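You operate a simulated robot arm through the tools that you are given. There is no shell and no other tool.

You run a simulated robot arm. Do the job below in one go: nothing can be reset, and whatever is moved stays where it is left.

Task
Put things in order on the front granite. At the end: the green plug stands where the silver steel cylinder stood; the silver steel cylinder from the front granite stands where the silver step block stood; the silver step block from the front granite stands on top of the white mouse; the blue pad from the front granite is in the blue tub; whatever was shut is shut again. Leave all else as you found it, and nothing knocked over.

Only the result counts: the job must be done as asked and must still hold three seconds after the hand-in. Knocking over, shifting, dropping, spilling or breaking anything else fails it.

Robot
A 5-joint arm with a two-finger parallel gripper, fixed in place. Base frame: the origin is at the foot of the arm, x ahead of it, y to its left, z up; the work surface is at about z = 0. Units: m, degrees, N and s.
With the tool pointing down near the work surface it reaches from about 0.26 to 0.68 m from the base axis. Its first joint turns from -66.0 to 66.0 degrees. The tool tilts only in the upright plane through the base axis and itself; it spins freely about its own axis. Payload 2.9 kg.
The tool frame sits at the grasp point between the pads (the TCP): z along the fingers, y along the line on which they close. The tips reach 0.03 m beyond it. Largest opening 0.11 m; finger width 0.02, thickness 0.01; the body of the gripper, 0.048 by 0.112 m, starts 0.055 m behind the TCP.
Orientation is that of the tool frame in the base frame, as [roll, pitch, yaw] about the fixed x, y, z axes, in that order (R = Rz(yaw) Ry(pitch) Rx(roll)). With the fingers straight down and closing along the base's y, the tool's x points along the base's -x, its y along +y and its z along -z.

Tools
- The arm moves only by the tool drive_tool. Its argument "moves" is a list of rows, each a list of 3 entries, a list of its own where there are three numbers: the shift along the base's x, y, z in units of 30 mm (1.0 is 30 mm), then the turn, a rotation vector about the base's x, y, z in units of 6 degrees (1.0 is 6 degrees), then the opening in per cent of the stroke, from 0 (shut) to 100 (fully open). In form: [[[x, y, z], [ax, ay, az], claw], ...]. A call has 1 to 20 rows; each row shifts and turns the commanded pose from where the row before left it. A call with a number of a shift or a turn outside -1 to 1 is refused whole. A row lasts 0.2 s, in which the tool goes at most 0.05 m and 8.6 degrees; a call with a longer step from one row to the next is refused whole, and so is a gripper value outside its range. Where a pose cannot be reached the arm comes as near as it can. A force on the tool above 40 N (or 10 N above the force at the start of the call, whichever is more), or a blocked arm, ends the call early, and 0.2 s more pass. The fingers move at their own pace (about 0.108 m/s each) and stop on an object; they squeeze with about 33 N. The grip force told is the motor's: it shows also when the fingers shut on nothing. Time passes only in rows, and 0.2 s behind the last, so rows that do not move let the fingers close. It gives the time, the measured TCP pose, the force on the tool (base axes), the opening and the grip force at its end, in the units of the frame above (readings bear some noise), with the torque about the TCP (base axes, N m) and any sound that the robot's microphone picked up.
- Cameras (640 x 400 px; columns grow to the right, rows downward): "scene" is fixed at [0.0163, -0.4436, 0.596]; the picture's right is [0.91, -0.42, 0.00], its down [-0.27, -0.59, -0.76] and it looks along [0.32, 0.69, -0.65] (base axes); focal length 360 px, centre (320, 200). "wrist" rides on the gripper at [0.072, 0.017, -0.103] in the tool frame; the picture's right is [-0.23, 0.97, 0.00], its down [-0.76, -0.18, -0.62] and it looks along [-0.61, -0.14, 0.78] (tool axes); focal length 222 px, centre (320, 200). There is no depth. A picture from a camera that has moved, and an enlarged one, comes with that camera's place and axes in the base frame and with its lens.
- get_image(camera): a new picture of that camera. No time passes.
- zoom(camera, box): a new picture of the part [left, top, right, bottom] of that camera's present view, enlarged. No time passes.
- hand_in(): hands the job in; it is judged then, once.

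Nothing tells you positions but the pictures and the camera data. Unless the task says otherwise, let go and move clear before handing in.

The tools are called after ">>>" as a command line: name --argument value ..., lists and objects as JSON in quotes. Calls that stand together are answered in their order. drive_tool: Moves the arm, as the interface text tells. Its arguments: {"type":"object","properties":{"moves":{"type":"array","items":{"type":"array"}}},"required":["moves"]} The other tools are called the same way: get_image (camera) takes a picture; zoom (camera, box) takes an enlarged picture of a part of a camera's view; hand_in () hands the job in.

At the start:

```text
time_s: 0.0
position: [0.4826, 0.2171, 0.2585]
tcp_rot: [-180.0, -0.1, -179.9]
wrist_force: [0.3, -0.3, 0.7]
ft_torque: [0.03, 0.0, -0.04]
grip_width: 0.1102
gripper_force: 0.0
```

scene: 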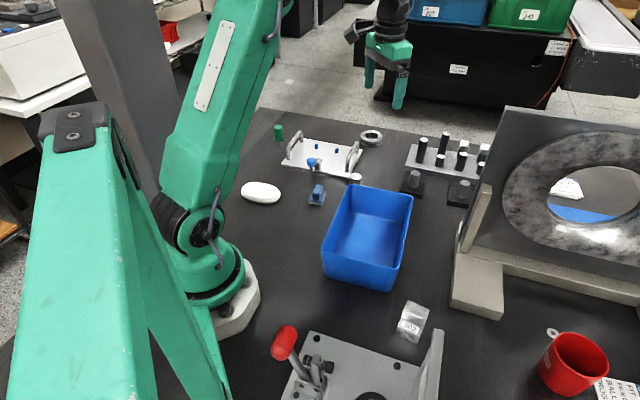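
wrist: 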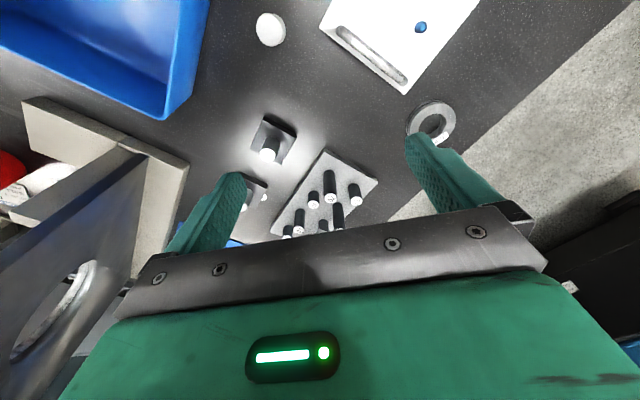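

I see a cluttered bench with a blue tub, a white mouse-like oval, a green plug, some blocks with pegs, and a window-like plate at right. I'll zoom in on the parts of the scene to identify each item before I move.

>>> zoom --camera "scene" --box '[220, 100, 420, 225]'

>>> zoom --camera "scene" --box '[380, 110, 540, 210]'

>>> zoom --camera "scene" --box '[440, 90, 640, 400]'

>>> zoom --camera "scene" --box '[240, 280, 480, 400]'

>>> zoom --camera "wrist" --box '[180, 80, 420, 250]'

```text
3.20 times, centred on (320, 162) of scene
camera zoom: at [0.0163, -0.4436, 0.596], right [0.91, -0.42, 0.0], down [-0.27, -0.59, -0.76], along [0.32, 0.69, -0.65], focal length 1151 px, centre (320, 320)
```

zoom: 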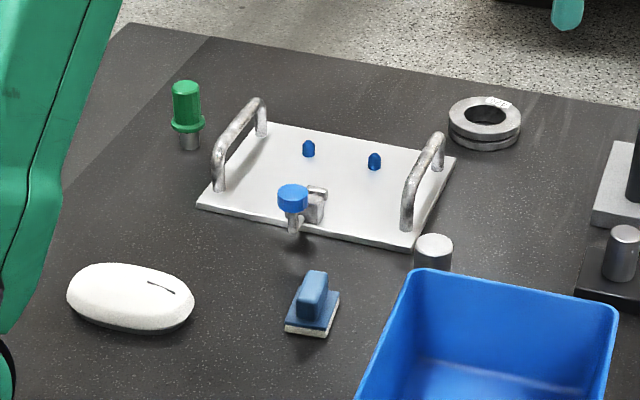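

```text
4.00 times, centred on (460, 160) of scene
camera zoom: at [0.0163, -0.4436, 0.596], right [0.91, -0.42, 0.0], down [-0.27, -0.59, -0.76], along [0.32, 0.69, -0.65], focal length 1438 px, centre (-240, 360)
```

zoom: 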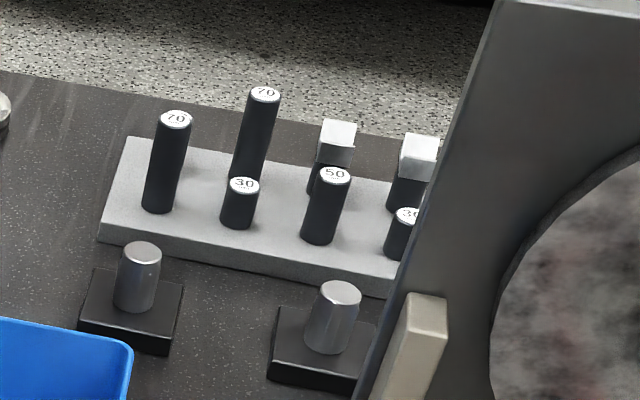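

```text
1.29 times, centred on (540, 245) of scene
camera zoom: at [0.0163, -0.4436, 0.596], right [0.91, -0.42, 0.0], down [-0.27, -0.59, -0.76], along [0.32, 0.69, -0.65], focal length 464 px, centre (36, 142)
```

zoom: 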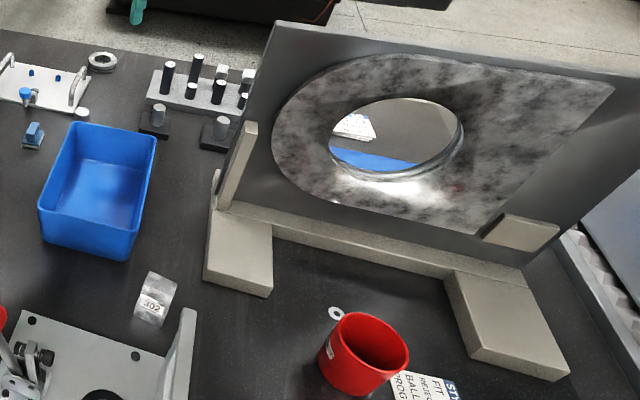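

```text
2.67 times, centred on (360, 340) of scene
camera zoom: at [0.0163, -0.4436, 0.596], right [0.91, -0.42, 0.0], down [-0.27, -0.59, -0.76], along [0.32, 0.69, -0.65], focal length 959 px, centre (213, -173)
```

zoom: 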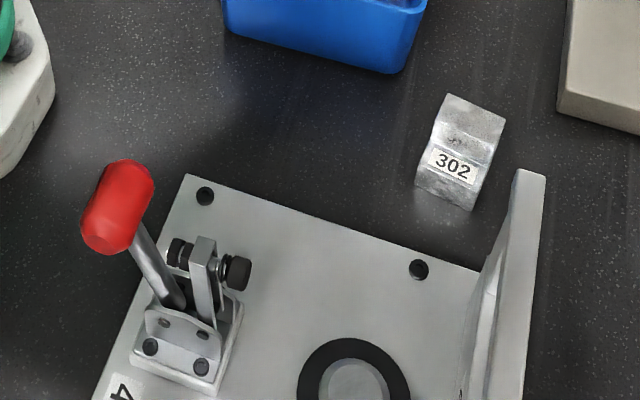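

```text
2.35 times, centred on (300, 165) of wrist
camera zoom: at [0.4085, 0.2322, 0.3613], right [0.23, 0.97, 0.0], down [0.76, -0.18, 0.62], along [0.61, -0.14, -0.78], focal length 523 px, centre (367, 282)
```

zoom: 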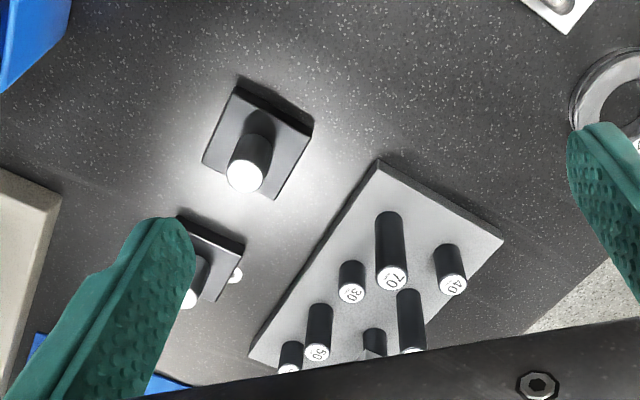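

I take the step block to be the "302" piece near (0.31, -0.20), the lone steel cylinder near (0.40, 0.18), the plug near (0.30, 0.47), the mouse near (0.18, 0.26), and the pad near (0.30, 0.19). I'll move the hand high over the pad and cylinder area to see these places better.

>>> drive_tool --moves '[[[-1, -0.25, 0.2], [0, 0, 0], 100], [[-1, -0.25, 0.2], [0, 0, 0], 100], [[-1, -0.25, 0.2], [0, 0, 0], 100], [[-1, -0.25, 0.2], [0, 0, 0], 100], [[-1, -0.25, 0.2], [0, 0, 0], 100], [[0, 0, 0], [0, 0, 0], 100]]'

>>> get_image --camera "wrist"

>>> get_image --camera "scene"

```text
time_s: 1.4
position: [0.331, 0.1779, 0.2873]
tcp_rot: [-180.0, 0.0, 180.0]
wrist_force: [-0.4, -0.1, 0.7]
ft_torque: [0.0, 0.01, 0.0]
grip_width: 0.11
gripper_force: 0.2
```

```text
taken
camera wrist: at [0.2578, 0.1946, 0.3909], right [0.23, 0.97, 0.0], down [0.76, -0.18, 0.62], along [0.61, -0.14, -0.78], focal length 222 px, centre (320, 200)
```

wrist: 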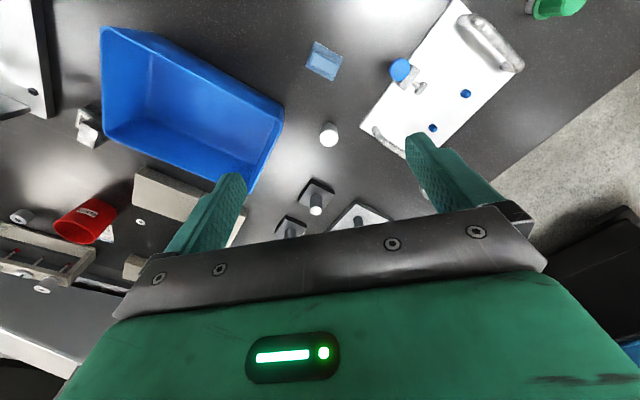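

```text
taken
```

scene: 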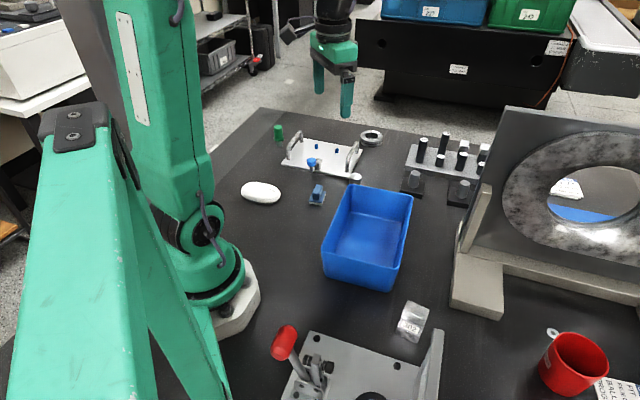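

The wrist now shows the tub, pad, cylinder, white plate and plug from above. I'll zoom in on them.

>>> zoom --camera "wrist" --box '[270, 20, 430, 220]'

>>> zoom --camera "wrist" --box '[40, 0, 300, 240]'

>>> zoom --camera "scene" --box '[330, 150, 430, 212]'

>>> zoom --camera "scene" --box '[380, 290, 450, 350]'

```text
2.00 times, centred on (350, 120) of wrist
camera zoom: at [0.2578, 0.1946, 0.3909], right [0.23, 0.97, 0.0], down [0.76, -0.18, 0.62], along [0.61, -0.14, -0.78], focal length 444 px, centre (260, 360)
```

zoom: 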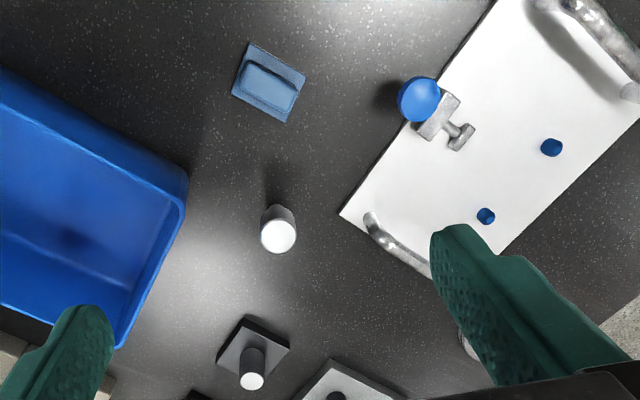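

```text
1.67 times, centred on (170, 120) of wrist
camera zoom: at [0.2578, 0.1946, 0.3909], right [0.23, 0.97, 0.0], down [0.76, -0.18, 0.62], along [0.61, -0.14, -0.78], focal length 370 px, centre (570, 333)
```

zoom: 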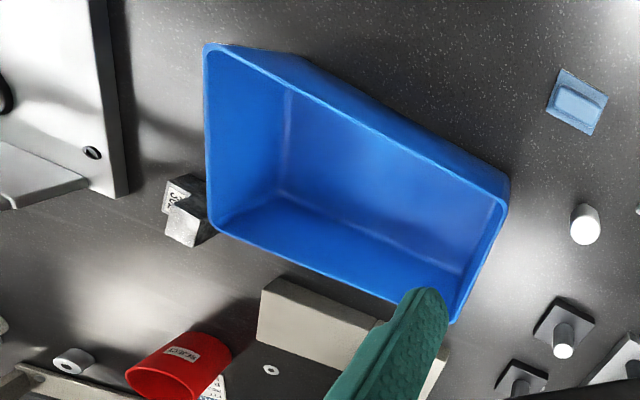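

```text
6.40 times, centred on (380, 181) of scene
camera zoom: at [0.0162, -0.4436, 0.596], right [0.91, -0.42, 0.0], down [-0.27, -0.59, -0.76], along [0.32, 0.69, -0.65], focal length 2302 px, centre (-64, 322)
```

zoom: 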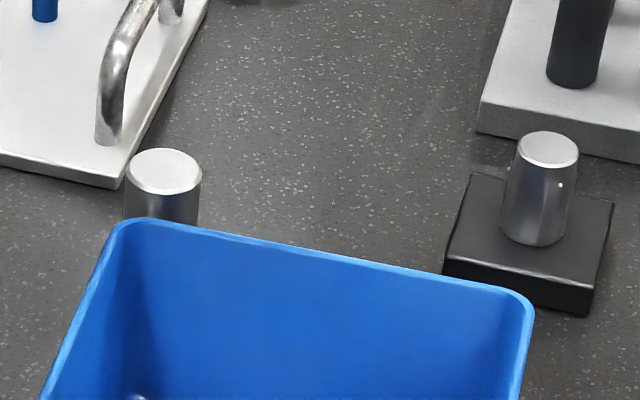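

```text
6.67 times, centred on (415, 320) of scene
camera zoom: at [0.0162, -0.4436, 0.596], right [0.91, -0.42, 0.0], down [-0.27, -0.59, -0.76], along [0.32, 0.69, -0.65], focal length 2398 px, centre (-313, -600)
```

zoom: 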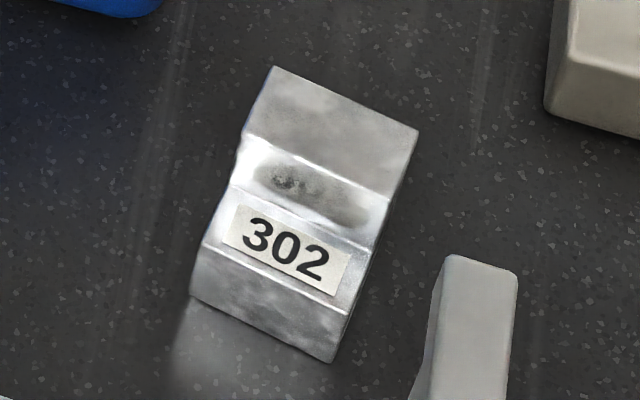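

The 302 piece is plainly the stepped block (about 4 cm wide, roughly 5 cm tall), and the cylinder by the tub stands free. Next I'll go high over the tub to hover near the step block and look down on it.

>>> drive_tool --moves '[[[-0.1, -0.95, 0], [0, 0, 0], 100], [[-0.1, -0.95, 0], [0, 0, 0], 100], [[-0.1, -0.95, 0], [0, 0, 0], 100], [[-0.1, -0.95, 0], [0, 0, 0], 100], [[-0.1, -0.95, 0], [0, 0, 0], 100], [[-0.1, -0.95, 0], [0, 0, 0], 100], [[-0.1, -0.95, 0], [0, 0, 0], 100], [[-0.1, -0.95, 0], [0, 0, 0], 100], [[-0.1, -0.95, 0], [0, 0, 0], 100], [[-0.1, -0.95, 0], [0, 0, 0], 100], [[-0.1, -0.95, 0], [0, 0, 0], 100], [[-0.1, -0.95, 0], [0, 0, 0], 100], [[0, -0.95, 0], [0, 0, 0], 100], [[0, 0, 0], [0, 0, 0], 100]]'

>>> get_image --camera "wrist"

>>> get_image --camera "scene"

```text
time_s: 4.4
position: [0.2963, -0.1921, 0.2877]
tcp_rot: [180.0, 0.0, -179.8]
wrist_force: [0.3, 0.3, 0.4]
ft_torque: [0.02, -0.01, -0.02]
grip_width: 0.1099
gripper_force: 0.0
```

```text
taken
camera wrist: at [0.2229, -0.1756, 0.3913], right [0.23, 0.97, 0.0], down [0.76, -0.18, 0.62], along [0.61, -0.14, -0.78], focal length 222 px, centre (320, 200)
```

wrist: 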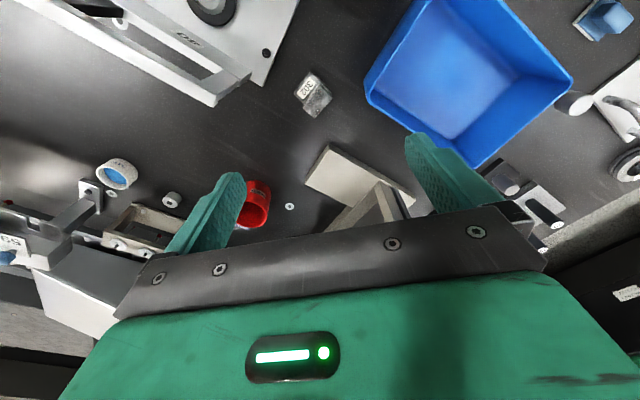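

```text
taken
```

scene: 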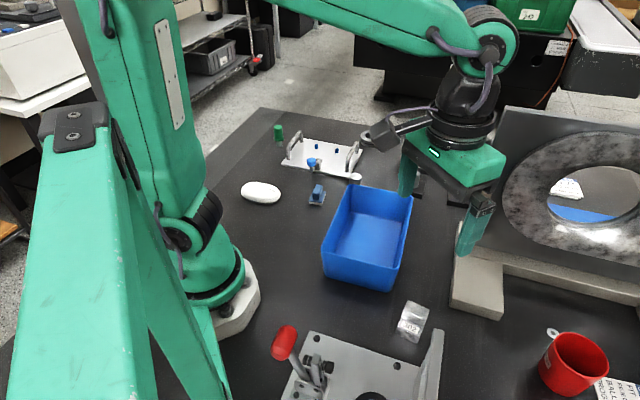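

The hand hovers above the step block, with the clamp plate to one side and the stone frame's feet on the other. I'll zoom in to measure it.

>>> zoom --camera "wrist" --box '[270, 50, 370, 130]'

>>> zoom --camera "wrist" --box '[140, 0, 460, 220]'

```text
5.00 times, centred on (320, 90) of wrist
camera zoom: at [0.2229, -0.1756, 0.3913], right [0.23, 0.97, 0.0], down [0.76, -0.18, 0.62], along [0.61, -0.14, -0.78], focal length 1111 px, centre (320, 750)
```

zoom: 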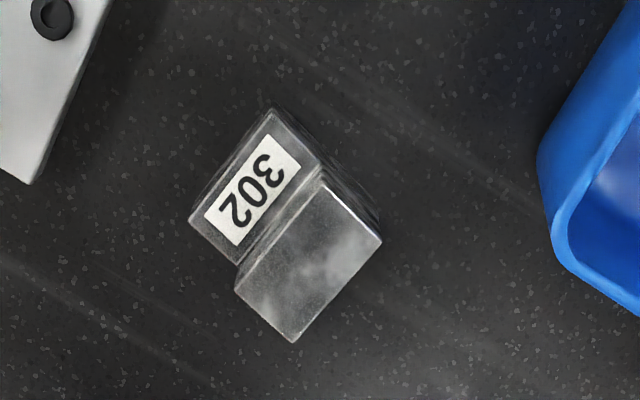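

```text
1.82 times, centred on (300, 110) of wrist
camera zoom: at [0.2229, -0.1756, 0.3913], right [0.23, 0.97, 0.0], down [0.76, -0.18, 0.62], along [0.61, -0.14, -0.78], focal length 404 px, centre (356, 364)
```

zoom: 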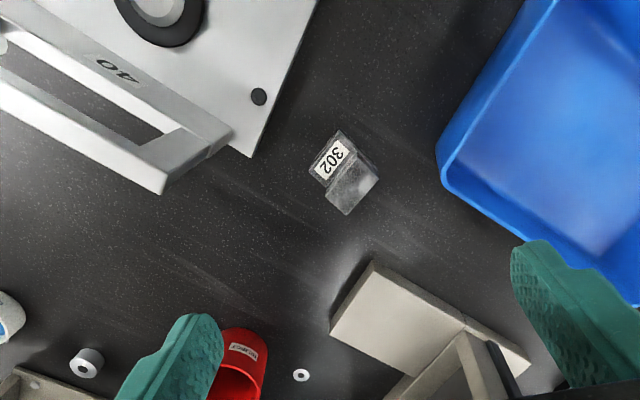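

The block's footprint is about 43 x 39 mm, centred at (0.304, -0.205), with its width axis at about -54.5° in base yaw. I'll turn the hand by 35.5° so the fingers close across its width, and come down to about z = 0.15 for a check.

>>> drive_tool --moves '[[[0.056, -0.066, -0.767], [0, 0, 0.986], 100], [[0.056, -0.066, -0.767], [0, 0, 0.986], 100], [[0.056, -0.066, -0.767], [0, 0, 0.986], 100], [[0.056, -0.066, -0.767], [0, 0, 0.986], 100], [[0.056, -0.066, -0.767], [0, 0, 0.986], 100], [[0.056, -0.066, -0.767], [0, 0, 0.986], 100], [[0, 0, 0], [0, 0, 0], 100]]'

>>> get_image --camera "wrist"

>>> get_image --camera "scene"

```text
time_s: 6.0
position: [0.3068, -0.204, 0.1492]
tcp_rot: [179.9, 0.0, -144.3]
wrist_force: [0.7, -0.2, 0.6]
ft_torque: [0.02, 0.01, -0.01]
grip_width: 0.11
gripper_force: 0.0
```

```text
taken
camera wrist: at [0.2369, -0.2335, 0.2526], right [-0.38, 0.92, 0.0], down [0.72, 0.3, 0.62], along [0.58, 0.24, -0.78], focal length 222 px, centre (320, 200)
```

wrist: 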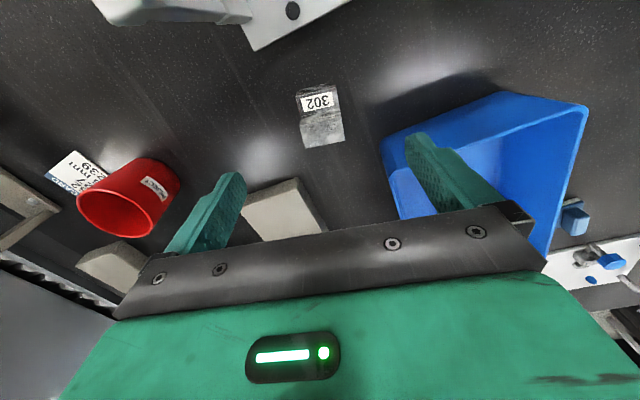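

```text
taken
```

scene: 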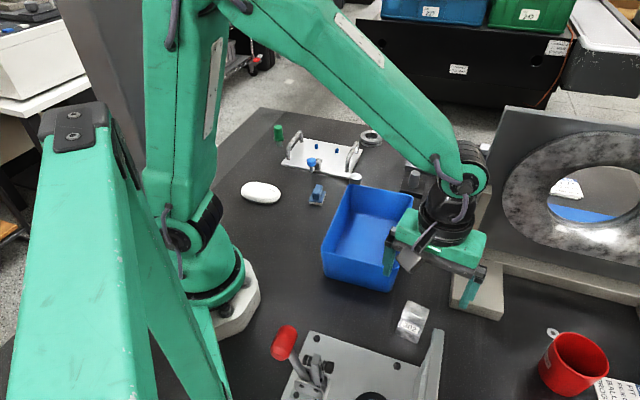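

The fingers look aligned with the block, and the left finger passes beside the tub. I'll zoom in to check alignment and the clearance to the tub rim before lowering.

>>> zoom --camera "wrist" --box '[260, 60, 380, 160]'

>>> zoom --camera "scene" --box '[310, 170, 510, 360]'

```text
4.00 times, centred on (320, 110) of wrist
camera zoom: at [0.2369, -0.2335, 0.2526], right [-0.38, 0.92, 0.0], down [0.72, 0.3, 0.62], along [0.58, 0.24, -0.78], focal length 888 px, centre (320, 560)
```

zoom: 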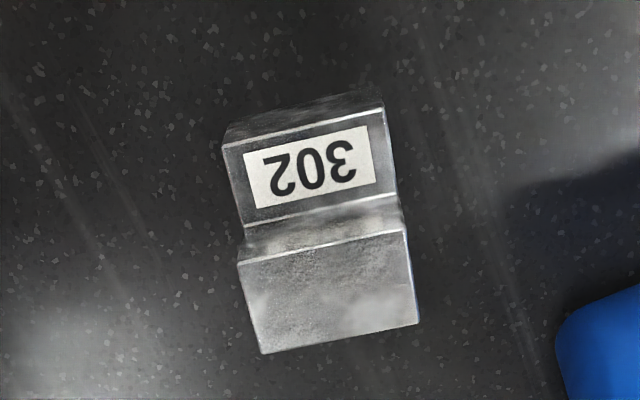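

```text
2.11 times, centred on (410, 265) of scene
camera zoom: at [0.0163, -0.4436, 0.596], right [0.91, -0.42, 0.0], down [-0.27, -0.59, -0.76], along [0.32, 0.69, -0.65], focal length 757 px, centre (130, 63)
```

zoom: 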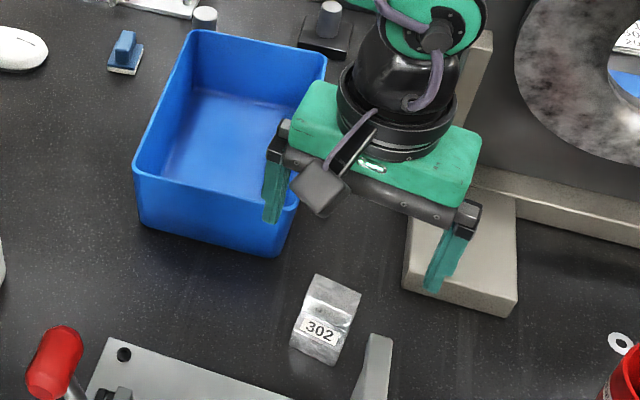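

The block sits at (0.304, -0.2055), with its width axis at about -56.5°. The clamp's upright plate looks tall, so I'll check it against the camera mount before going down.

>>> zoom --camera "wrist" --box '[80, 0, 360, 160]'

>>> zoom --camera "scene" --box '[260, 300, 460, 400]'

```text
2.29 times, centred on (220, 80) of wrist
camera zoom: at [0.2369, -0.2335, 0.2526], right [-0.38, 0.92, 0.0], down [0.72, 0.3, 0.62], along [0.58, 0.24, -0.78], focal length 508 px, centre (549, 474)
```

zoom: 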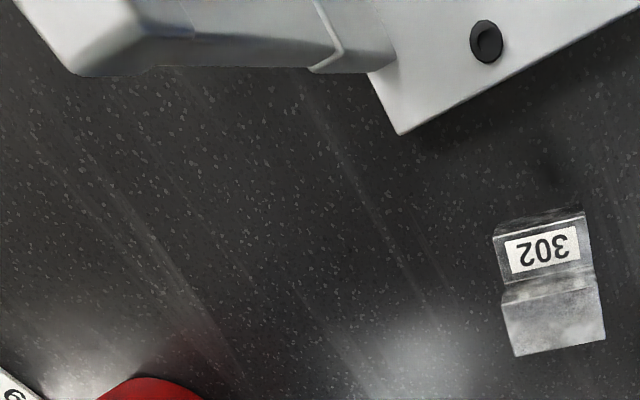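

```text
3.20 times, centred on (360, 350) of scene
camera zoom: at [0.0163, -0.4436, 0.596], right [0.91, -0.42, 0.0], down [-0.27, -0.59, -0.76], along [0.32, 0.69, -0.65], focal length 1151 px, centre (192, -280)
```

zoom: 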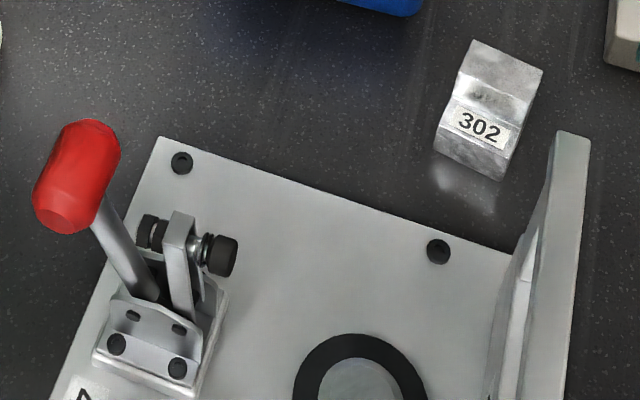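

The plate is about 0.16 m tall but stays roughly 6 cm from the camera mount, so the descent is clear. I'll go straight down to TCP z = 0.035 with a small yaw correction and close on the block.

>>> drive_tool --moves '[[[0, 0, -0.8], [0, 0, -0.25], 100], [[0, 0, -0.8], [0, 0, 0], 100], [[0, 0, -0.8], [0, 0, 0], 100], [[0, 0, -0.8], [0, 0, 0], 100], [[0, 0, -0.6], [0, 0, 0], 100], [[0, 0, 0], [0, 0, 0], 100]]'

>>> get_image --camera "wrist"

>>> get_image --camera "scene"

```text
time_s: 7.4
position: [0.3074, -0.2037, 0.0361]
tcp_rot: [180.0, 0.1, -145.8]
wrist_force: [-0.1, -0.4, 0.0]
ft_torque: [0.01, -0.03, -0.02]
grip_width: 0.1099
gripper_force: 0.0
```

```text
taken
camera wrist: at [0.2367, -0.2315, 0.1394], right [-0.36, 0.93, 0.0], down [0.73, 0.28, 0.62], along [0.58, 0.22, -0.78], focal length 222 px, centre (320, 200)
```

wrist: 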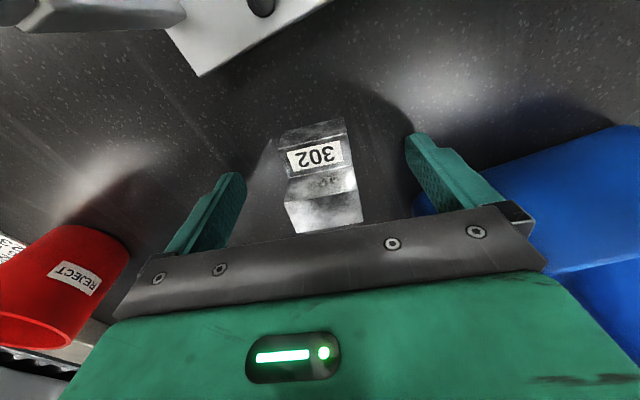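

```text
taken
```

scene: 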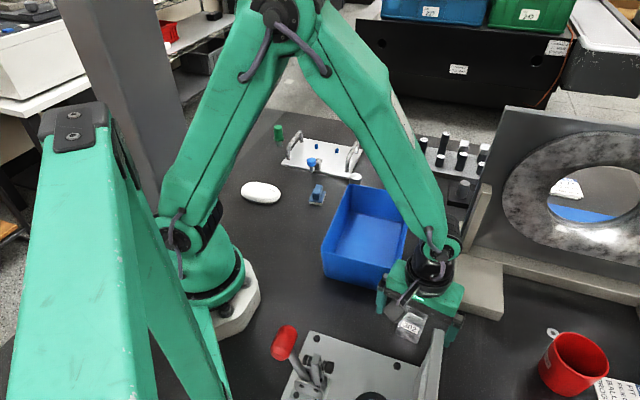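

The fingers straddle the block evenly. I'll close on it now.

>>> drive_tool --moves '[[[0, 0, 0], [0, 0, 0], 20], [[0, 0, 0], [0, 0, 0], 20], [[0, 0, 0], [0, 0, 0], 20], [[0, 0, 0], [0, 0, 0], 20]]'

>>> get_image --camera "wrist"

```text
time_s: 8.4
position: [0.3061, -0.2055, 0.0364]
tcp_rot: [180.0, 0.0, -146.0]
wrist_force: [-0.1, -0.4, -0.1]
ft_torque: [-0.01, -0.03, 0.0]
grip_width: 0.0397
gripper_force: 33.0
```

```text
taken
camera wrist: at [0.2368, -0.2315, 0.1397], right [-0.36, 0.93, 0.0], down [0.73, 0.28, 0.62], along [0.58, 0.22, -0.78], focal length 222 px, centre (320, 200)
```

wrist: 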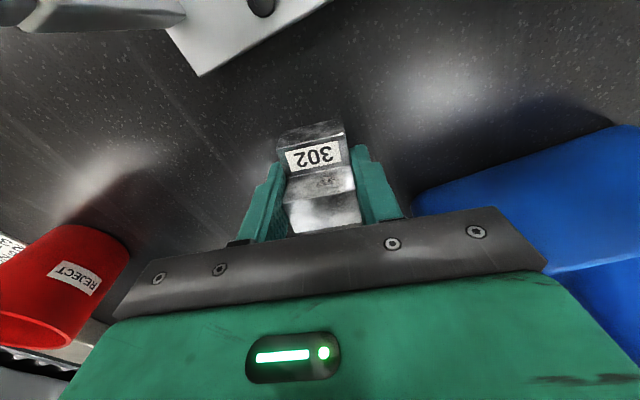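

The block is gripped (opening 0.0397 m). I'll lift it straight up well clear of the tub and clamp.

>>> drive_tool --moves '[[[0, 0, 0.3], [0, 0, 0], 20], [[0, 0, 0.6], [0, 0, 0], 20], [[0, 0, 1], [0, 0, 0], 20], [[0, 0, 1], [0, 0, 0], 20], [[0, 0, 1], [0, 0, 0], 20], [[0, 0, 1], [0, 0, 0], 20], [[0, 0, 1], [0, 0, 0], 20], [[0, 0, 1], [0, 0, 0], 20], [[0, 0, 0.6], [0, 0, 0], 20], [[0, 0, 0], [0, 0, 0], 20]]'

>>> get_image --camera "scene"

>>> get_image --camera "wrist"

```text
time_s: 10.6
position: [0.3063, -0.2043, 0.2611]
tcp_rot: [180.0, 0.1, -145.9]
wrist_force: [-0.3, 0.0, -2.2]
ft_torque: [0.0, -0.02, 0.01]
grip_width: 0.0399
gripper_force: 32.8
```

```text
taken
```

scene: 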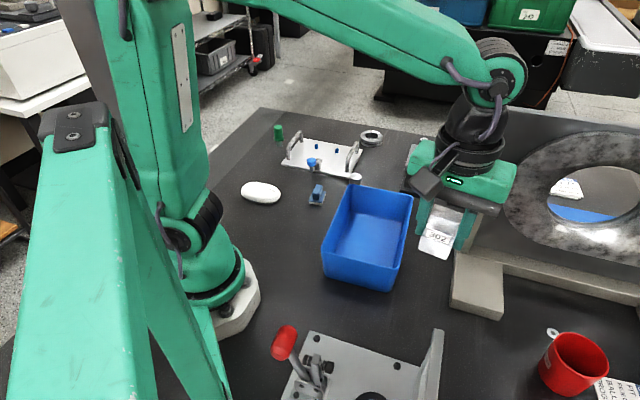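

```text
taken
camera wrist: at [0.2358, -0.2314, 0.3652], right [-0.36, 0.93, 0.0], down [0.73, 0.28, 0.62], along [0.58, 0.22, -0.78], focal length 222 px, centre (320, 200)
```

wrist: 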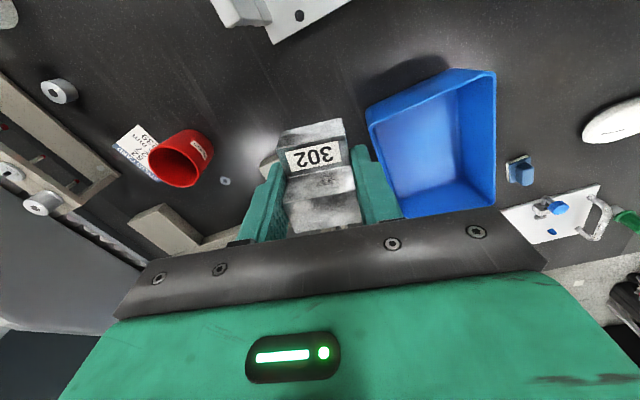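

The block is up at z = 0.26 and weighs about 0.2 kg. I'll swing around over the tub toward the mouse, turning the hand by -61° so the camera ends up beside the mouse looking along it.

>>> drive_tool --moves '[[[0.39, 0.851, 0], [0, 0, -0.924], 20], [[0.39, 0.851, 0], [0, 0, -0.924], 20], [[0.39, 0.851, 0], [0, 0, -0.924], 20], [[0.39, 0.851, 0], [0, 0, -0.924], 20], [[0.39, 0.851, 0], [0, 0, -0.924], 20], [[0.39, 0.851, 0], [0, 0, -0.924], 20], [[0.39, 0.851, 0], [0, 0, -0.924], 20], [[0.39, 0.851, 0], [0, 0, -0.924], 20], [[-0.19, 0.95, 0], [0, 0, -0.924], 20], [[-0.19, 0.95, 0], [0, 0, -0.924], 20], [[-0.19, 0.95, 0], [0, 0, -0.924], 20], [[-0.19, 0.95, 0], [0, 0, 0], 20], [[-0.19, 0.95, 0], [0, 0, 0], 20], [[-0.19, 0.95, 0], [0, 0, 0], 20], [[-0.19, 0.95, 0], [0, 0, 0], 20], [[-0.61, 0.78, 0], [0, 0, 0], 20], [[-0.61, 0.78, 0], [0, 0, 0], 20], [[-0.61, 0.78, 0], [0, 0, 0], 20], [[-0.61, 0.78, 0], [0, 0, 0], 20], [[-0.61, 0.78, 0], [0, 0, 0], 20]]'

>>> get_image --camera "wrist"

>>> get_image --camera "scene"

```text
time_s: 14.8
position: [0.2693, 0.3169, 0.2597]
tcp_rot: [179.9, 0.0, 153.1]
wrist_force: [-0.6, -0.5, -1.6]
ft_torque: [0.01, -0.02, -0.01]
grip_width: 0.0397
gripper_force: 33.5
```

```text
taken
camera wrist: at [0.2106, 0.3634, 0.3639], right [0.64, 0.77, 0.0], down [0.6, -0.5, 0.62], along [0.48, -0.4, -0.78], focal length 222 px, centre (320, 200)
```

wrist: 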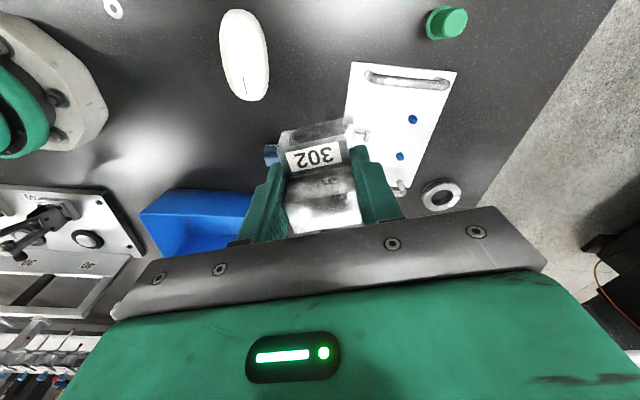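

```text
taken
```

scene: 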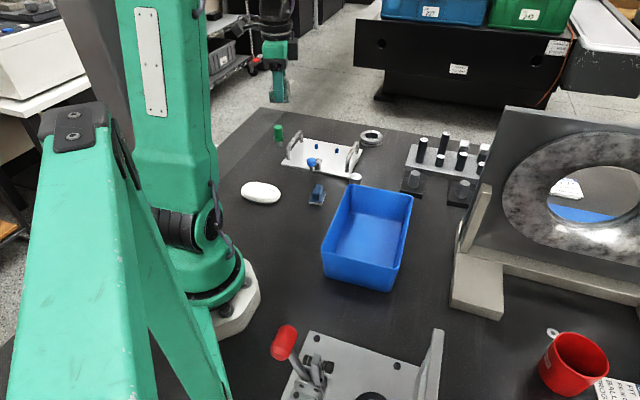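

The mouse, the plug and the white plate are all visible past the held block. I'll zoom on the mouse and the plug from both cameras to measure them.

>>> zoom --camera "wrist" --box '[180, 0, 300, 120]'

>>> zoom --camera "wrist" --box '[340, 0, 500, 110]'

>>> zoom --camera "scene" --box '[230, 170, 300, 214]'

>>> zoom --camera "scene" --box '[255, 115, 305, 155]'

```text
3.33 times, centred on (240, 60) of wrist
camera zoom: at [0.2106, 0.3634, 0.3639], right [0.64, 0.77, 0.0], down [0.6, -0.5, 0.62], along [0.48, -0.4, -0.78], focal length 740 px, centre (587, 667)
```

zoom: 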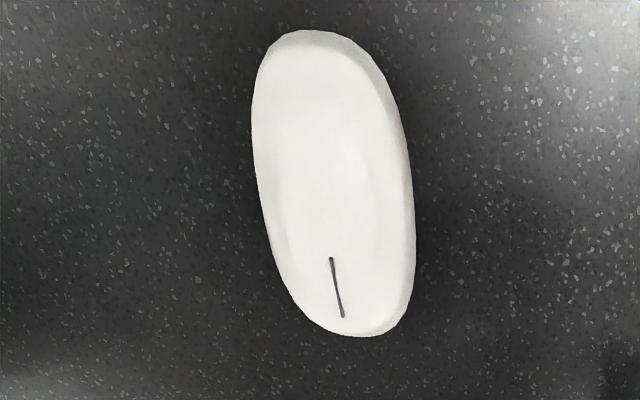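

```text
3.64 times, centred on (420, 55) of wrist
camera zoom: at [0.2106, 0.3634, 0.3639], right [0.64, 0.77, 0.0], down [0.6, -0.5, 0.62], along [0.48, -0.4, -0.78], focal length 808 px, centre (-44, 727)
```

zoom: 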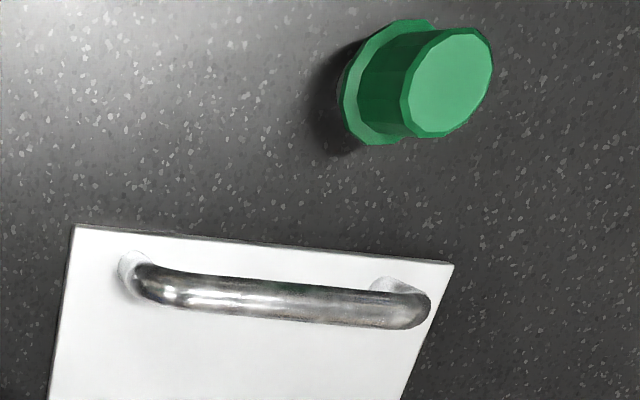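

```text
9.09 times, centred on (265, 192) of scene
camera zoom: at [0.0163, -0.4436, 0.596], right [0.91, -0.42, 0.0], down [-0.27, -0.59, -0.76], along [0.32, 0.69, -0.65], focal length 3269 px, centre (820, 273)
```

zoom: 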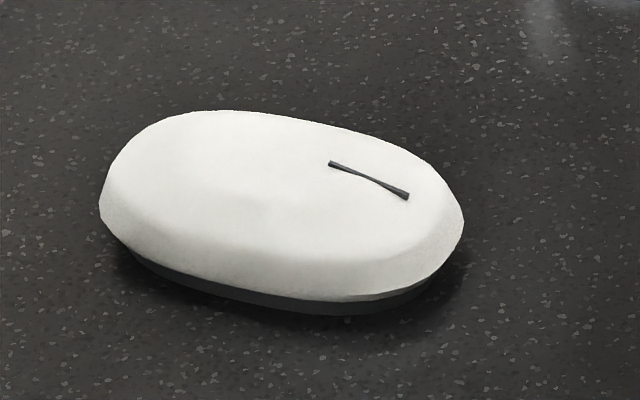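

```text
10.00 times, centred on (280, 135) of scene
camera zoom: at [0.0163, -0.4436, 0.596], right [0.91, -0.42, 0.0], down [-0.27, -0.59, -0.76], along [0.32, 0.69, -0.65], focal length 3596 px, centre (720, 850)
```

zoom: 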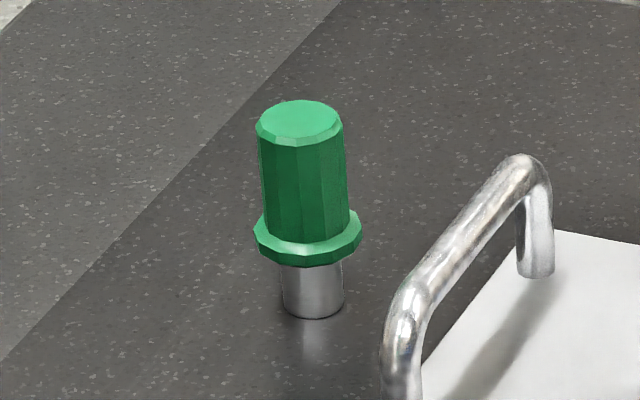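

The mouse is centred near (0.173, 0.261), about 10 cm long with its long axis at roughly -40°, and its top is gently domed at about 0.038 high. I'll zoom further to find the crest and any flat patch on top.

>>> zoom --camera "scene" --box '[238, 178, 286, 208]'

>>> zoom --camera "wrist" --box '[210, 0, 280, 110]'

```text
13.33 times, centred on (262, 193) of scene
camera zoom: at [0.0163, -0.4436, 0.596], right [0.91, -0.42, 0.0], down [-0.27, -0.59, -0.76], along [0.32, 0.69, -0.65], focal length 4795 px, centre (1093, 293)
```

zoom: 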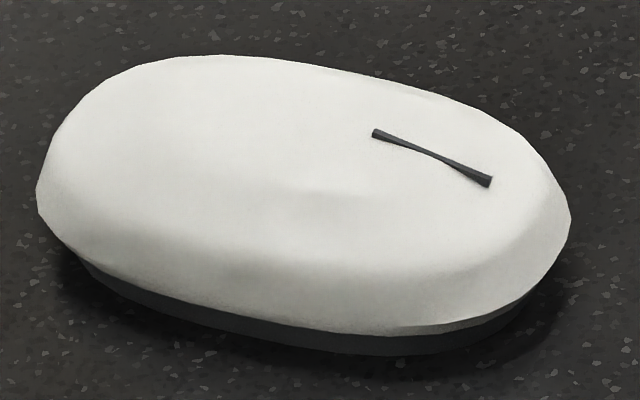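

```text
3.64 times, centred on (245, 55) of wrist
camera zoom: at [0.2106, 0.3634, 0.3639], right [0.64, 0.77, 0.0], down [0.6, -0.5, 0.62], along [0.48, -0.4, -0.78], focal length 808 px, centre (593, 727)
```

zoom: 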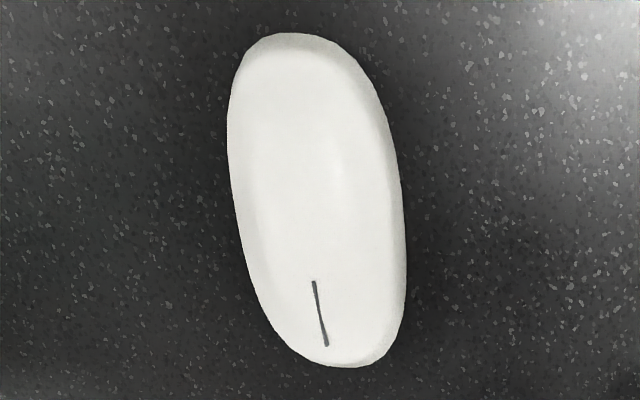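

The mouse looks like a smooth dome with its crest at the centre, about (0.1766, 0.262) and z ≈ 0.038, with its long axis near -45°. I'll bring the block over the crest at a safe height, with the fingers closing across the mouse.

>>> drive_tool --moves '[[[-0.515, -0.305, -0.6], [0, 0, -0.5], 20], [[-0.515, -0.305, -0.6], [0, 0, -0.5], 20], [[-0.515, -0.305, -0.6], [0, 0, -0.5], 20], [[-0.515, -0.305, -0.6], [0, 0, -0.5], 20], [[-0.515, -0.305, -0.6], [0, 0, -0.5], 20], [[-0.515, -0.305, -0.6], [0, 0, -0.5], 20], [[0, 0, 0], [0, 0, 0], 20]]'

>>> get_image --camera "wrist"

>>> zoom --camera "scene" --box '[190, 90, 350, 220]'

```text
time_s: 16.4
position: [0.1764, 0.2605, 0.1536]
tcp_rot: [-180.0, 0.0, 135.1]
wrist_force: [0.6, 1.4, -1.8]
ft_torque: [0.0, -0.02, 0.0]
grip_width: 0.0396
gripper_force: 32.9
```

```text
taken
camera wrist: at [0.1353, 0.3232, 0.2561], right [0.85, 0.53, 0.0], down [0.41, -0.66, 0.62], along [0.33, -0.53, -0.78], focal length 222 px, centre (320, 200)
```

wrist: 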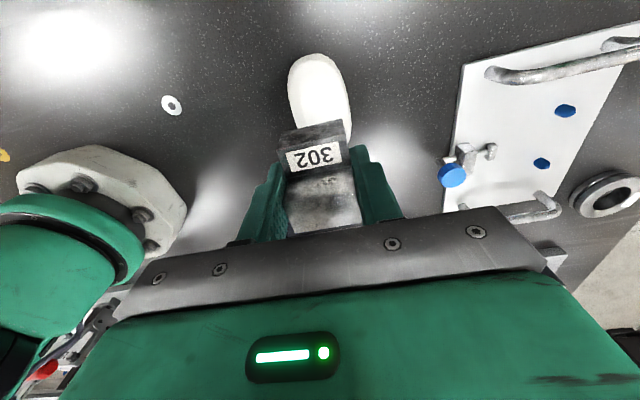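

```text
3.08 times, centred on (270, 155) of scene
camera zoom: at [0.0163, -0.4436, 0.596], right [0.91, -0.42, 0.0], down [-0.27, -0.59, -0.76], along [0.32, 0.69, -0.65], focal length 1106 px, centre (474, 338)
```

zoom: 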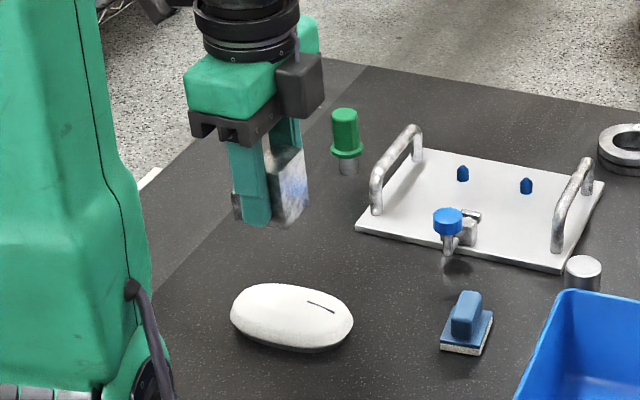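

The block is over the mouse and the alignment looks good. I'll zoom in to check the centring before lowering.

>>> zoom --camera "wrist" --box '[260, 40, 380, 160]'

>>> zoom --camera "scene" --box '[230, 120, 300, 214]'

```text
3.33 times, centred on (320, 100) of wrist
camera zoom: at [0.1353, 0.3232, 0.2561], right [0.85, 0.53, 0.0], down [0.41, -0.66, 0.62], along [0.33, -0.53, -0.78], focal length 740 px, centre (320, 533)
```

zoom: 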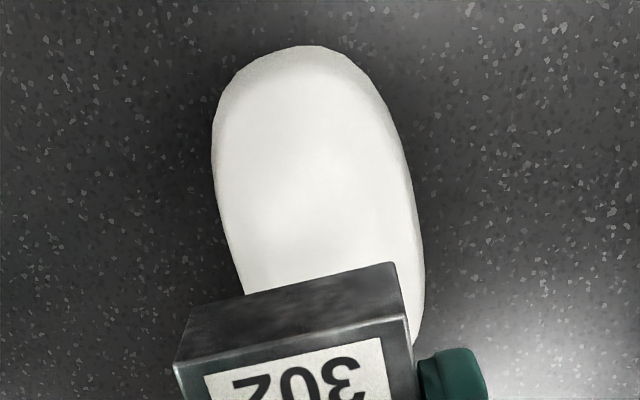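

```text
4.26 times, centred on (265, 167) of scene
camera zoom: at [0.0163, -0.4436, 0.596], right [0.91, -0.42, 0.0], down [-0.27, -0.59, -0.76], along [0.32, 0.69, -0.65], focal length 1530 px, centre (554, 340)
```

zoom: 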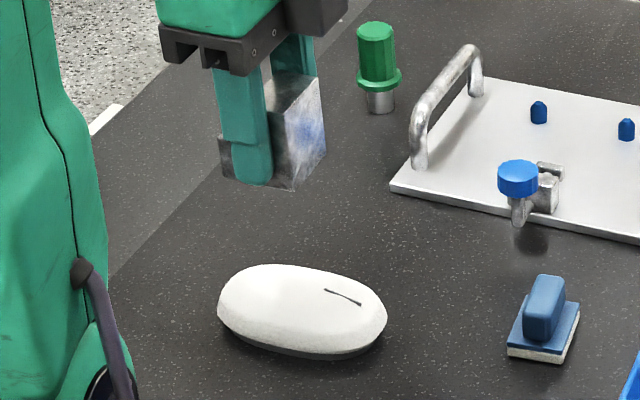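

The mouse centre comes out at (0.176, 0.262), which matches the hand position to within 1–2 mm. I'll lower to just above the expected contact height (TCP about 0.074) and check.

>>> drive_tool --moves '[[[0, 0, -0.6], [0, 0, 0], 20], [[0, 0, -0.6], [0, 0, 0], 20], [[0, 0, -0.6], [0, 0, 0], 20], [[0, 0, -0.6], [0, 0, 0], 20], [[0, 0, 0], [0, 0, 0], 20]]'

>>> zoom --camera "scene" --box '[225, 140, 305, 214]'

>>> get_image --camera "wrist"

```text
time_s: 17.6
position: [0.1768, 0.2614, 0.0819]
tcp_rot: [-180.0, 0.0, 135.1]
wrist_force: [-0.3, 0.1, -1.4]
ft_torque: [-0.03, 0.01, 0.0]
grip_width: 0.0402
gripper_force: 32.5
```

```text
5.41 times, centred on (265, 177) of scene
camera zoom: at [0.0163, -0.4436, 0.596], right [0.91, -0.42, 0.0], down [-0.27, -0.59, -0.76], along [0.32, 0.69, -0.65], focal length 1944 px, centre (617, 324)
```

zoom: 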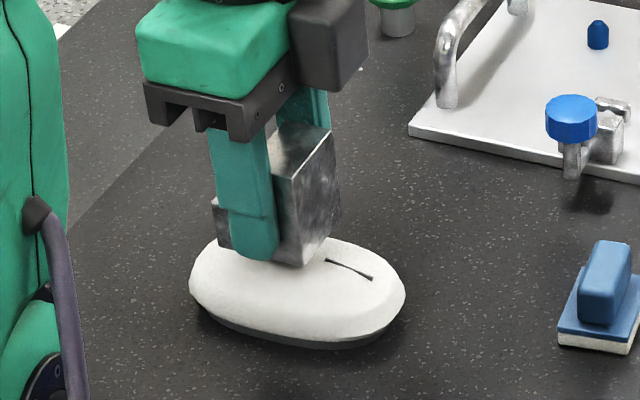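

```text
taken
camera wrist: at [0.1349, 0.3238, 0.1841], right [0.85, 0.53, 0.0], down [0.41, -0.66, 0.62], along [0.33, -0.53, -0.78], focal length 222 px, centre (320, 200)
```

wrist: 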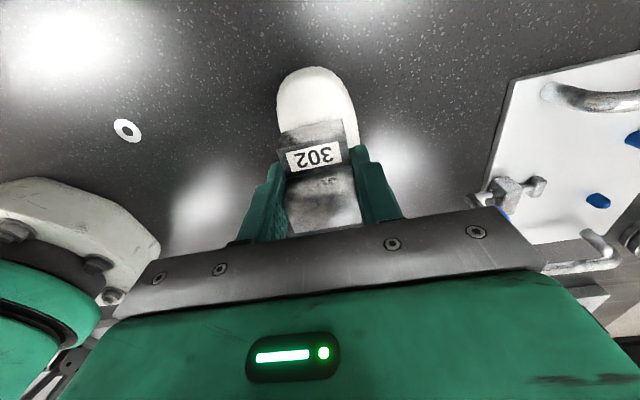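

The block is about 7 mm above the crest. I'll take an enlarged view to check its footprint against the mouse centre.

>>> zoom --camera "scene" --box '[242, 150, 292, 210]'

>>> zoom --camera "wrist" --box '[260, 60, 380, 160]'

```text
6.67 times, centred on (267, 180) of scene
camera zoom: at [0.0163, -0.4436, 0.596], right [0.91, -0.42, 0.0], down [-0.27, -0.59, -0.76], along [0.32, 0.69, -0.65], focal length 2398 px, centre (673, 333)
```

zoom: 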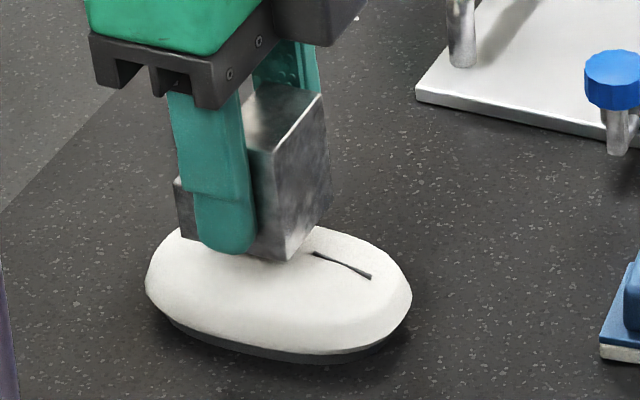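

```text
4.00 times, centred on (320, 110) of wrist
camera zoom: at [0.1349, 0.3238, 0.1841], right [0.85, 0.53, 0.0], down [0.41, -0.66, 0.62], along [0.33, -0.53, -0.78], focal length 888 px, centre (320, 560)
```

zoom: 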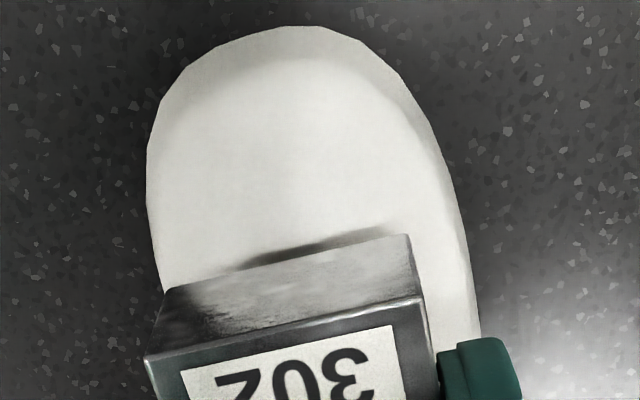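

Both cameras put the block's centre of mass within about 1–2 mm of the mouse's centre. I'll lower in small steps and watch the force.

>>> drive_tool --moves '[[[0, 0, -0.1], [0, 0, 0], 20], [[0, 0, -0.06], [0, 0, 0], 20], [[0, 0, 0], [0, 0, 0], 20]]'

>>> zoom --camera "wrist" --box '[260, 60, 380, 160]'

```text
time_s: 18.4
position: [0.1756, 0.2608, 0.0764]
tcp_rot: [-180.0, -0.1, 135.1]
wrist_force: [-0.2, 0.1, -1.2]
ft_torque: [0.01, 0.0, 0.01]
grip_width: 0.0398
gripper_force: 33.4
```

```text
4.00 times, centred on (320, 110) of wrist
camera zoom: at [0.135, 0.3237, 0.1794], right [0.85, 0.53, 0.0], down [0.41, -0.66, 0.62], along [0.33, -0.53, -0.78], focal length 888 px, centre (320, 560)
```

zoom: 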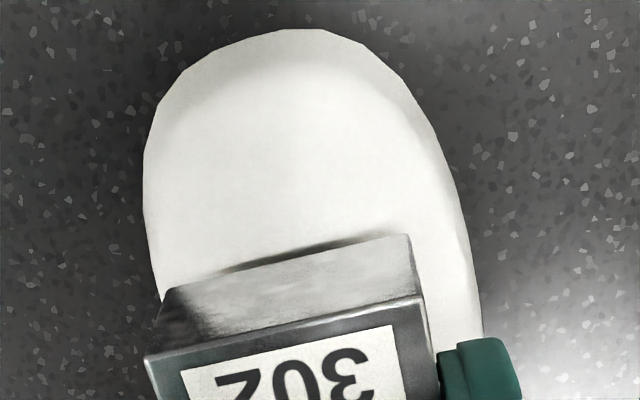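

No contact yet. I'll keep going down in steps of about 1.2 mm.

>>> drive_tool --moves '[[[0, 0, -0.04], [0, 0, 0], 20], [[0, 0, 0], [0, 0, 0], 20]]'

>>> drive_tool --moves '[[[0, 0, -0.04], [0, 0, 0], 20], [[0, 0, 0], [0, 0, 0], 20]]'

```text
time_s: 19.0
position: [0.1753, 0.261, 0.0742]
tcp_rot: [179.9, -0.1, 135.1]
wrist_force: [-0.6, -1.3, -1.7]
ft_torque: [0.01, 0.0, -0.02]
grip_width: 0.0399
gripper_force: 33.1
```

```text
time_s: 19.6
position: [0.1758, 0.26, 0.0746]
tcp_rot: [179.9, 0.0, 135.0]
wrist_force: [0.4, 0.0, -0.6]
ft_torque: [0.02, -0.01, -0.01]
grip_width: 0.0397
gripper_force: 33.0
```

>>> drive_tool --moves '[[[0, 0, -0.03], [0, 0, 0], 20], [[0, 0, 0], [0, 0, 0], 20]]'

>>> zoom --camera "wrist" --box '[260, 60, 380, 160]'

>>> zoom --camera "scene" --box '[242, 150, 292, 210]'

```text
time_s: 20.2
position: [0.1745, 0.262, 0.0727]
tcp_rot: [180.0, 0.0, 135.2]
wrist_force: [-0.7, -0.3, -1.5]
ft_torque: [-0.01, 0.01, 0.01]
grip_width: 0.0396
gripper_force: 33.7
```

```text
4.00 times, centred on (320, 110) of wrist
camera zoom: at [0.1345, 0.3236, 0.1761], right [0.85, 0.53, 0.0], down [0.41, -0.66, 0.62], along [0.33, -0.53, -0.78], focal length 888 px, centre (320, 560)
```

zoom: 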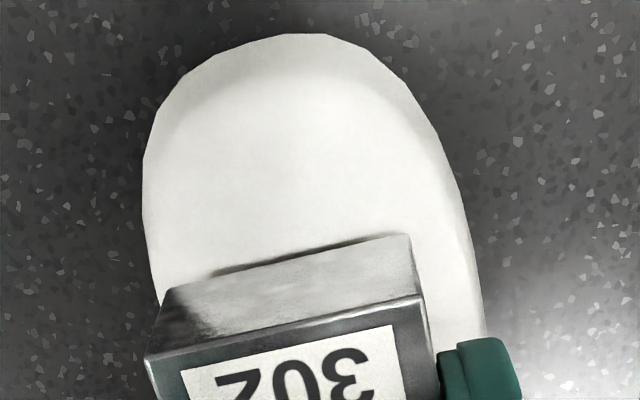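

```text
6.67 times, centred on (267, 180) of scene
camera zoom: at [0.0163, -0.4436, 0.596], right [0.91, -0.42, 0.0], down [-0.27, -0.59, -0.76], along [0.32, 0.69, -0.65], focal length 2398 px, centre (673, 333)
```

zoom: 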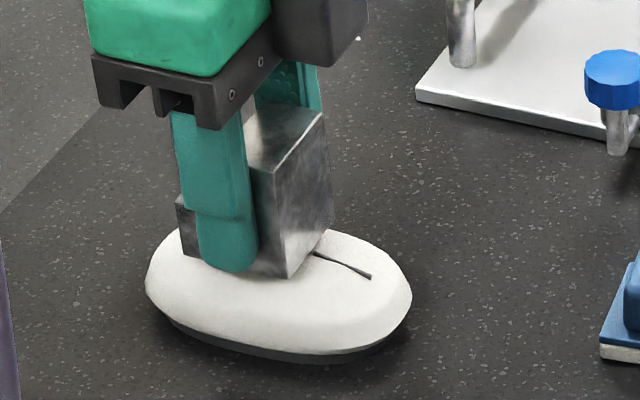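

Still no contact force, with a thin shadow under the label edge. I'll keep lowering in 1 mm steps.

>>> drive_tool --moves '[[[0, 0, -0.035], [0, 0, 0], 20], [[0, 0, 0], [0, 0, 0], 20]]'

>>> drive_tool --moves '[[[0, 0, -0.035], [0, 0, 0], 20], [[0, 0, 0], [0, 0, 0], 20]]'

```text
time_s: 20.8
position: [0.1764, 0.2622, 0.0715]
tcp_rot: [-180.0, 0.0, 135.1]
wrist_force: [-0.1, -0.3, -1.5]
ft_torque: [0.0, -0.02, 0.02]
grip_width: 0.0399
gripper_force: 33.5
```

```text
time_s: 21.4
position: [0.1752, 0.2613, 0.0706]
tcp_rot: [179.9, 0.0, 135.2]
wrist_force: [-0.7, 0.4, -1.5]
ft_torque: [-0.02, 0.02, 0.02]
grip_width: 0.0396
gripper_force: 32.5
```

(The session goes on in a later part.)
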